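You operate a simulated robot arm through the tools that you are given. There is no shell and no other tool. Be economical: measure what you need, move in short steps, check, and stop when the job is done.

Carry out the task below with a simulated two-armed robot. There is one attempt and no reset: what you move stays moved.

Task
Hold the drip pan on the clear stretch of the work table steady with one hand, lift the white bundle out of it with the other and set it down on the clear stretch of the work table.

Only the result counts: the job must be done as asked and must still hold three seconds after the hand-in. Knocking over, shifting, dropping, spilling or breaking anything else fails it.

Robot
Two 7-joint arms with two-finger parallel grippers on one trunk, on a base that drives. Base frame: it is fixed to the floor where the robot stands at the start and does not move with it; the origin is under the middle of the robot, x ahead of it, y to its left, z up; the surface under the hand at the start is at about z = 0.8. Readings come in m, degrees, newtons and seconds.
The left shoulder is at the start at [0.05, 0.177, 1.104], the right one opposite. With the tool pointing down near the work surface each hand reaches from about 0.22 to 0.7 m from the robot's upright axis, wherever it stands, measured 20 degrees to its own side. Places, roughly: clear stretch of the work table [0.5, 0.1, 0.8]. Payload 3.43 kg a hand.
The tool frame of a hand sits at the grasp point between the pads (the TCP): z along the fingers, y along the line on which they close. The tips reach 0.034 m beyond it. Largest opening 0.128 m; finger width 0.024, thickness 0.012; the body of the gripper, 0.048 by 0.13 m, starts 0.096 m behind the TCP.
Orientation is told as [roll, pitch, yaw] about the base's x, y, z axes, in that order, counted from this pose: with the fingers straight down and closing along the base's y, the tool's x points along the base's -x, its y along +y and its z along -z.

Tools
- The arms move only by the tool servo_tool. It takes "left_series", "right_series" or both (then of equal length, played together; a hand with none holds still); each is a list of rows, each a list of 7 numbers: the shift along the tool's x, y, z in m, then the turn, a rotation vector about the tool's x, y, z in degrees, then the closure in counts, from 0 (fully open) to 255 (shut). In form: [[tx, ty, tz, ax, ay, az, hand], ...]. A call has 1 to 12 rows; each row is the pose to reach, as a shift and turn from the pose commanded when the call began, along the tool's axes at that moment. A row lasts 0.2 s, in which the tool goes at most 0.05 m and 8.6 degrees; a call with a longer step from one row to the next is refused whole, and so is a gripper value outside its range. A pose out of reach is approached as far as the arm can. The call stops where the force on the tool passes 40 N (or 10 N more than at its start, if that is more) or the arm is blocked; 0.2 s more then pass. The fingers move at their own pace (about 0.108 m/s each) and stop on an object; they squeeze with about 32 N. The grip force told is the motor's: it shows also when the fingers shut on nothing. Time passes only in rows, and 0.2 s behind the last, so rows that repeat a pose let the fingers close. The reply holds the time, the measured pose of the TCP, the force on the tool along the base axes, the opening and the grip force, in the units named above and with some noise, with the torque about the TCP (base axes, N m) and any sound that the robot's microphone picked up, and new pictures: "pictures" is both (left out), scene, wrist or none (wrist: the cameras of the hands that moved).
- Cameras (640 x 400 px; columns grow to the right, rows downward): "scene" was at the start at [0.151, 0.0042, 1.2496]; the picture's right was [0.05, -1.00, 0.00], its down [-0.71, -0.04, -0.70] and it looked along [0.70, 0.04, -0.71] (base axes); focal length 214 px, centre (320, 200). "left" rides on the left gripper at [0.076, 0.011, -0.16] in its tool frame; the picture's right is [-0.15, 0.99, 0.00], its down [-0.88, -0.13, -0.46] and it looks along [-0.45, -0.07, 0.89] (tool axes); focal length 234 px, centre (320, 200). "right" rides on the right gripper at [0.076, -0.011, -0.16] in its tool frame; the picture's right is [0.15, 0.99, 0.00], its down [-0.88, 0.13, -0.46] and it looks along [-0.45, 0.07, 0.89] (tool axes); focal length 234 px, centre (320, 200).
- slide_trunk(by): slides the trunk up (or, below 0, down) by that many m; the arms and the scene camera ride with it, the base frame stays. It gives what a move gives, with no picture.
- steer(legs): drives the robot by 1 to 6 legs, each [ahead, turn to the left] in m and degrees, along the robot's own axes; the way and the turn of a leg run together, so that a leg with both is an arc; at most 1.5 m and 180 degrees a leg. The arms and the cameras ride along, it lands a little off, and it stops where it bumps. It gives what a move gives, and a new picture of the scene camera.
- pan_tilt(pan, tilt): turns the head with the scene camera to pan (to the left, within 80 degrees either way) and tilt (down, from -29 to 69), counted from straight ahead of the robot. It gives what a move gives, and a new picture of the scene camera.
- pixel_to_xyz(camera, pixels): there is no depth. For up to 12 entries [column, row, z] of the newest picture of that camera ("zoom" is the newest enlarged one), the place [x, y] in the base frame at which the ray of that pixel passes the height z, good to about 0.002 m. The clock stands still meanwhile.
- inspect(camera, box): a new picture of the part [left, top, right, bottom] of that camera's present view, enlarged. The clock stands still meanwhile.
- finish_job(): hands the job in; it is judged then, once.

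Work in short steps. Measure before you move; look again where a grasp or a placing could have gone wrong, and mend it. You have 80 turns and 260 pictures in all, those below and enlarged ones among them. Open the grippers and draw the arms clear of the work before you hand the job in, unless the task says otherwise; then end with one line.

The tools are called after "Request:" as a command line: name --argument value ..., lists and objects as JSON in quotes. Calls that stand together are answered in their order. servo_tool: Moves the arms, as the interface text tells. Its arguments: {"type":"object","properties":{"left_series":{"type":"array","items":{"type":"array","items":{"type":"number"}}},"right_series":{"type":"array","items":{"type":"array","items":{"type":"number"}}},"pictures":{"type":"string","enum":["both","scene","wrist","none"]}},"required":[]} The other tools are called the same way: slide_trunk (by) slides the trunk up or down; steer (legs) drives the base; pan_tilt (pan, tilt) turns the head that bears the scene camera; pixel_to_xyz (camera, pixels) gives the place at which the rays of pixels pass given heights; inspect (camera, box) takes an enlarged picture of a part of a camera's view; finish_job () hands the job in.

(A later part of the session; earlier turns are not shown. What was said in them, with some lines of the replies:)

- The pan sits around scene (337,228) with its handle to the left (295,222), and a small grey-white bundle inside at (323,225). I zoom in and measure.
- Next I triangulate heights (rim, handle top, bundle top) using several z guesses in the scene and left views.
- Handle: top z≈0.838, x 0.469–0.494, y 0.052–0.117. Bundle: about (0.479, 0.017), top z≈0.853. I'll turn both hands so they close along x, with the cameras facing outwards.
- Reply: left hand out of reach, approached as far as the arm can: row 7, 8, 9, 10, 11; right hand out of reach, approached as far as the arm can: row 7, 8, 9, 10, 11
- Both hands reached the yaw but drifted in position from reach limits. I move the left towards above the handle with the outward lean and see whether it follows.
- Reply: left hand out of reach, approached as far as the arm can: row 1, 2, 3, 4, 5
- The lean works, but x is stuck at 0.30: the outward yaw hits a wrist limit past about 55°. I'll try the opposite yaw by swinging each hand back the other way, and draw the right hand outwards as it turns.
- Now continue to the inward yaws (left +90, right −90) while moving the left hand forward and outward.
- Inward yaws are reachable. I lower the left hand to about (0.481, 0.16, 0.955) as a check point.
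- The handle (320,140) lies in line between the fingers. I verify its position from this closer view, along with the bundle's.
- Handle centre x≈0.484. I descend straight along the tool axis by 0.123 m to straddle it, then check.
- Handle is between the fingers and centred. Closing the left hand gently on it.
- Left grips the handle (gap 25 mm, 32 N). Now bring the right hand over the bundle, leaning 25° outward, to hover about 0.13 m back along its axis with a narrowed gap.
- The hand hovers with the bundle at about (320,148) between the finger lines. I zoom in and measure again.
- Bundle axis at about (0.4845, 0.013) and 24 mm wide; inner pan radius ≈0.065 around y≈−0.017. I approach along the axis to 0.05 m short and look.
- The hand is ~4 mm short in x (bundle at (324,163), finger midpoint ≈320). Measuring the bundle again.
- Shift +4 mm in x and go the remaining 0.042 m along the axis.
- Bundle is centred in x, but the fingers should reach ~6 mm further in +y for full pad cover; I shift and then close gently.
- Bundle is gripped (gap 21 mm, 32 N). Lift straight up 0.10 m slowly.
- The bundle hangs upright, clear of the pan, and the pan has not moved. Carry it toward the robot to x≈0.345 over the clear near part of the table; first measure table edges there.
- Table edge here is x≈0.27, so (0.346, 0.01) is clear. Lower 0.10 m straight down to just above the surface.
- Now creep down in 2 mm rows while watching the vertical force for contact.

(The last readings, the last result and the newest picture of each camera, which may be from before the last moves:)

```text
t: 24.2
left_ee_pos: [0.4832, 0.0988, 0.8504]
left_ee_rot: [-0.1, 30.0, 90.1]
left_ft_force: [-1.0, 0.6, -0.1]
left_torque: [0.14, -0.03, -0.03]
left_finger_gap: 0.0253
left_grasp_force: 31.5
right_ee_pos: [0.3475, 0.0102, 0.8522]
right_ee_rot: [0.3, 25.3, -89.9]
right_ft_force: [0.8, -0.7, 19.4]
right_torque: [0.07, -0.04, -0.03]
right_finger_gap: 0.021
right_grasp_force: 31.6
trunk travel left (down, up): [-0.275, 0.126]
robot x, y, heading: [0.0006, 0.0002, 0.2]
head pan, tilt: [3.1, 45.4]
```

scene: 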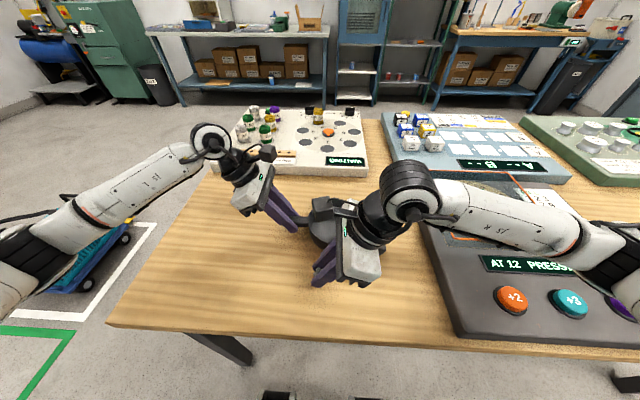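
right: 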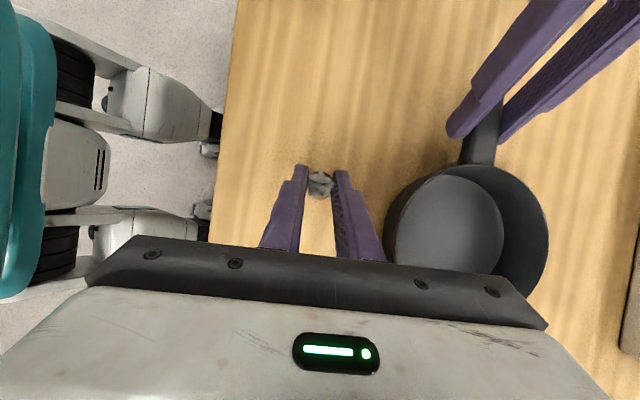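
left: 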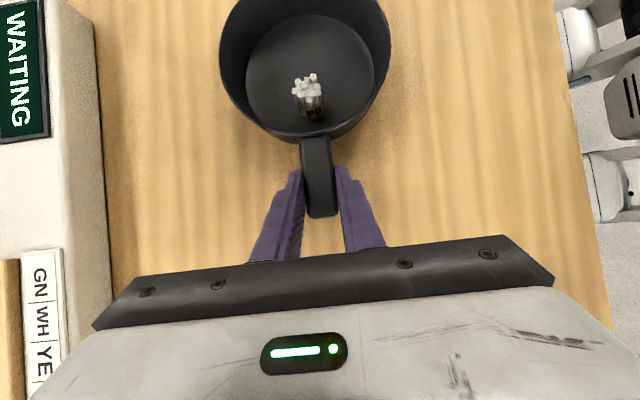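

Contact: 19 N upward. I back off about 1.5 mm to relieve the force.

Request:
servo_tool --right_series '[[0.0006, 0, -0.0013, 0, 0, 0, 235], [0.0006, 0, -0.0013, 0, 0, 0, 235]]'

Request:
inspect --camera "left" --box '[380, 0, 640, 160]'

```text
t: 24.8
left_ee_pos: [0.4841, 0.0995, 0.848]
left_ee_rot: [-0.1, 30.0, 90.2]
left_ft_force: [0.3, -0.6, 0.2]
left_torque: [0.04, 0.05, -0.01]
left_finger_gap: 0.0255
left_grasp_force: 32.4
right_ee_pos: [0.3475, 0.0094, 0.8505]
right_ee_rot: [0.0, 24.9, -90.1]
right_ft_force: [0.4, 1.4, 7.1]
right_torque: [0.19, 0.02, -0.03]
right_finger_gap: 0.0213
right_grasp_force: 32.1
trunk travel left (down, up): [-0.275, 0.126]
robot x, y, heading: [0.002, 0.0017, 0.0]
head pan, tilt: [3.1, 45.4]
```

scene: 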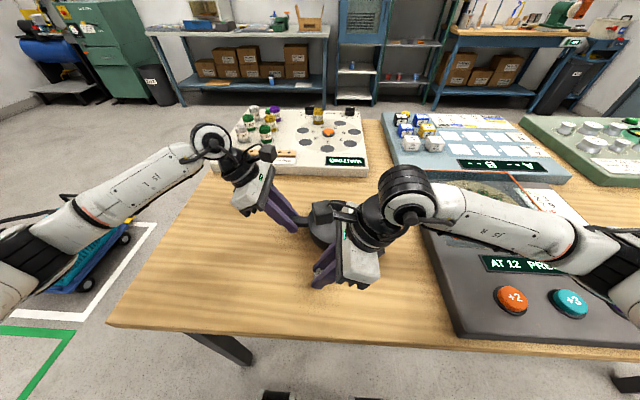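
right: 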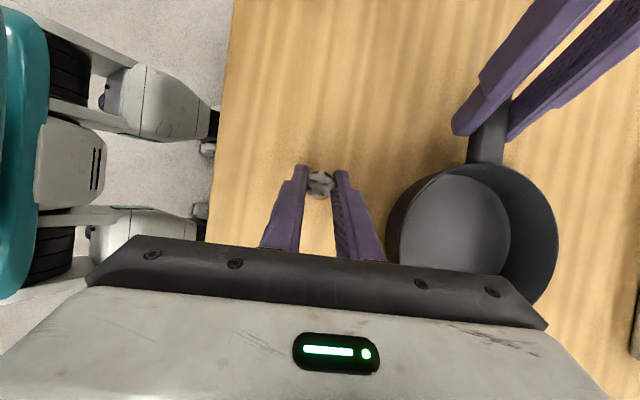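

```text
2.46 times, centred on (510, 80) of left
```

zoom: 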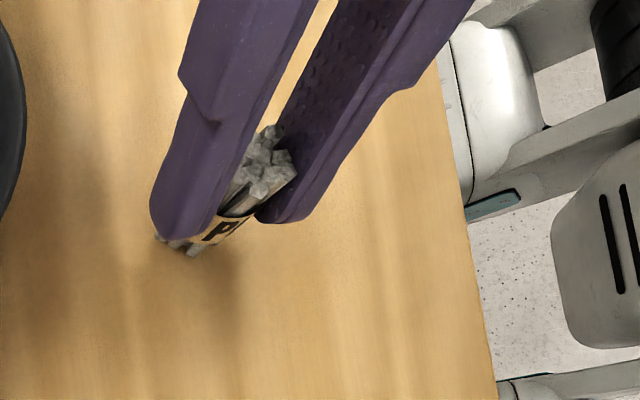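

The bundle stands on the table with a light residual load (7 N). Release gradually.

Request:
servo_tool --right_series '[[0.0002, 0, -0.0005, 0, 0, 0, 215], [0.0002, 0, -0.0005, 0, 0, 0, 208], [0.0002, 0, -0.0005, 0, 0, 0, 200], [0.0002, 0, -0.0005, 0, 0, 0, 190], [0.0002, 0, -0.0005, 0, 0, 0, 175], [0.0002, 0, -0.0005, 0, 0, 0, 165], [0.0002, 0, -0.0005, 0, 0, 0, 165]]'

Request:
inspect --camera "left" --box '[380, 0, 640, 160]'

```text
t: 26.4
left_ee_pos: [0.4842, 0.0987, 0.8496]
left_ee_rot: [0.0, 30.0, 90.2]
left_ft_force: [0.4, -0.6, -0.6]
left_torque: [-0.08, -0.03, 0.01]
left_finger_gap: 0.0256
left_grasp_force: 32.0
right_ee_pos: [0.3476, 0.0083, 0.8522]
right_ee_rot: [0.1, 25.1, -90.1]
right_ft_force: [0.0, 0.0, 0.7]
right_torque: [0.02, 0.01, 0.01]
right_finger_gap: 0.0453
right_grasp_force: 0.0
trunk travel left (down, up): [-0.275, 0.126]
robot x, y, heading: [0.0023, 0.0017, -0.1]
head pan, tilt: [3.1, 45.4]
```

scene: 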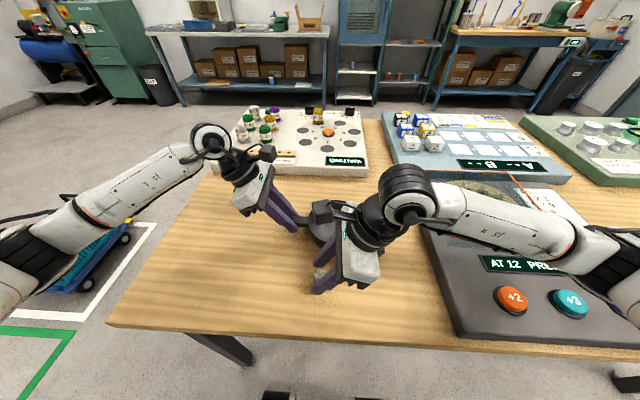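
right: 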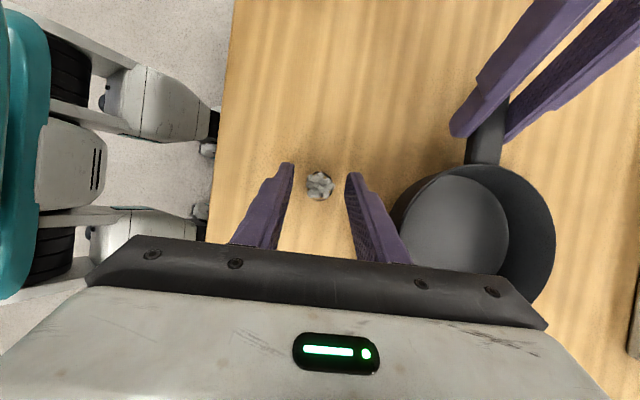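

```text
2.46 times, centred on (510, 80) of left
```

zoom: 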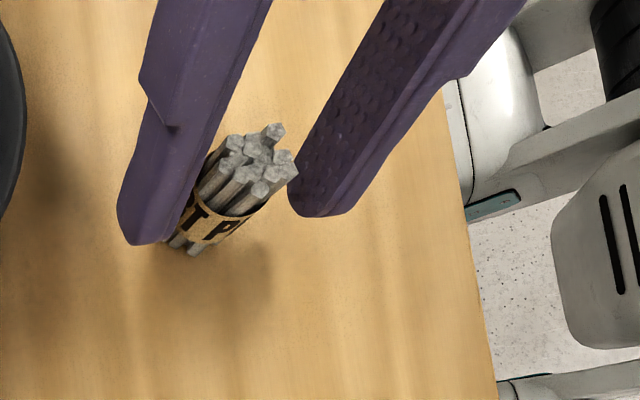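

Bundle stands free. Retract the right hand along its own axis.

Request:
servo_tool --right_series '[[0, 0, -0.015, 0, 0, 0, 165], [0, 0, -0.035, 0, 0, 0, 165], [0, 0, -0.06, 0, 0, 0, 165], [0, 0, -0.09, 0, 0, 0, 165], [0, 0, -0.12, 0, 0, 0, 165], [0, 0, -0.15, 0, 0, 0, 165], [0, 0, -0.18, 0, 0, 0, 165], [0, 0, -0.2, 0, 0, 0, 165]]' --pictures "scene"

```text
t: 28.2
left_ee_pos: [0.4836, 0.0984, 0.8491]
left_ee_rot: [0.0, 29.9, 90.2]
left_ft_force: [-0.3, -0.6, 0.6]
left_torque: [-0.01, -0.02, 0.03]
left_finger_gap: 0.0254
left_grasp_force: 32.1
right_ee_pos: [0.3489, -0.0745, 1.0346]
right_ee_rot: [0.0, 25.0, -90.0]
right_ft_force: [0.6, 0.4, -0.2]
right_torque: [-0.02, -0.04, 0.01]
right_finger_gap: 0.0454
right_grasp_force: 0.0
trunk travel left (down, up): [-0.275, 0.126]
robot x, y, heading: [0.001, -0.0023, 0.0]
head pan, tilt: [3.1, 45.4]
```

scene: 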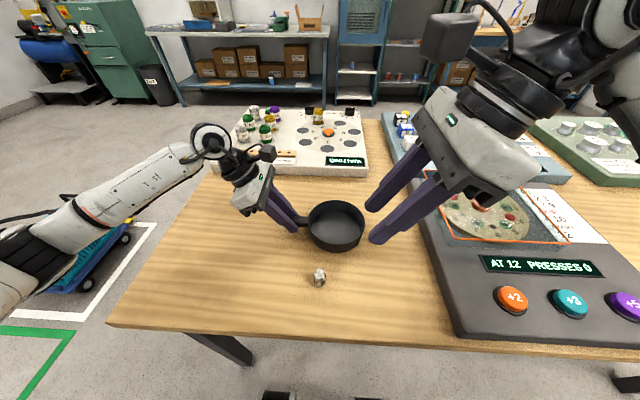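

Bundle is standing at (319,277). Now open the left hand on the handle, modestly and gradually, then back it straight out along its axis; the right moves outward too.

Request:
servo_tool --left_series '[[0, 0, 0, 0, 0, 0, 195], [0, 0, 0, 0, 0, 0, 180], [0, 0, 0, 0, 0, 0, 160], [0, 0, 0, 0, 0, 0, 140], [0, 0, 0, 0, 0, 0, 130], [0, 0, -0.02, 0, 0, 0, 130], [0, 0, -0.045, 0, 0, 0, 130], [0, 0, -0.075, 0, 0, 0, 130], [0, 0, -0.105, 0, 0, 0, 130], [0, 0, -0.135, 0, 0, 0, 130], [0, 0, -0.16, 0, 0, 0, 130]]' --pictures "scene"

Request:
inspect --camera "scene" --box '[250, 190, 410, 300]'

```text
t: 30.6
left_ee_pos: [0.4826, 0.1801, 0.9875]
left_ee_rot: [0.1, 29.9, 90.1]
left_ft_force: [-0.3, 0.1, 0.2]
left_torque: [0.02, 0.02, 0.03]
left_finger_gap: 0.0626
left_grasp_force: 0.0
right_ee_pos: [0.3479, -0.0732, 1.0336]
right_ee_rot: [0.1, 25.1, -90.1]
right_ft_force: [-0.5, -0.3, -0.6]
right_torque: [-0.02, 0.01, -0.01]
right_finger_gap: 0.0452
right_grasp_force: 0.1
trunk travel left (down, up): [-0.275, 0.126]
robot x, y, heading: [0.0004, -0.0037, 0.3]
head pan, tilt: [3.1, 45.4]
```

scene: 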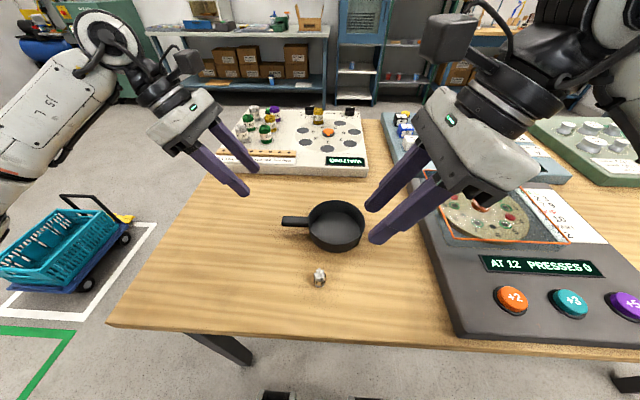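

```text
3.64 times, centred on (330, 245) of scene
```

zoom: 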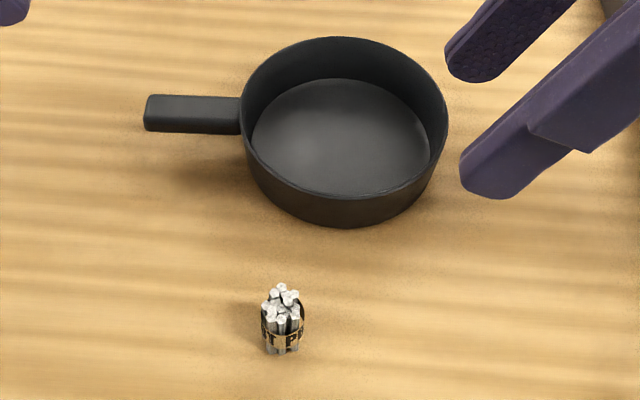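

Pan is unmoved and the bundle is upright on the table. Fully open both hands, drawing them slightly further back.

Request:
servo_tool --left_series '[[0, 0, -0.02, 0, 0, 0, 60], [0, 0, -0.04, 0, 0, 0, 0], [0, 0, -0.04, 0, 0, 0, 0]]' --right_series '[[0, 0, -0.02, 0, 0, 0, 60], [0, 0, -0.04, 0, 0, 0, 0], [0, 0, -0.04, 0, 0, 0, 0]]' --pictures "scene"

```text
t: 31.4
left_ee_pos: [0.483, 0.2, 1.0237]
left_ee_rot: [0.0, 30.0, 90.1]
left_ft_force: [0.7, -0.4, 0.4]
left_torque: [0.01, 0.02, -0.03]
left_finger_gap: 0.128
left_grasp_force: 0.0
right_ee_pos: [0.347, -0.09, 1.0691]
right_ee_rot: [0.0, 25.1, -90.0]
right_ft_force: [0.6, 0.1, 0.4]
right_torque: [0.0, 0.0, 0.0]
right_finger_gap: 0.128
right_grasp_force: 0.0
trunk travel left (down, up): [-0.275, 0.126]
robot x, y, heading: [0.0013, 0.0013, 0.1]
head pan, tilt: [3.1, 45.4]
```

scene: 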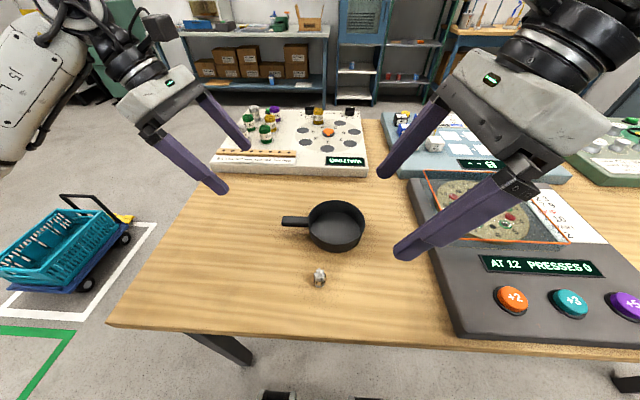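

Everything is settled and both hands are open and clear, so I hand it in.

Request:
finish_job

```text
The job is handed in.
```

The left hand held the drip pan still by its handle while the right hand lifted out the white bundle. The bundle now stands upright on the clear stretch of the table, at about (0.35, 0.01), and the pan is back in its place.
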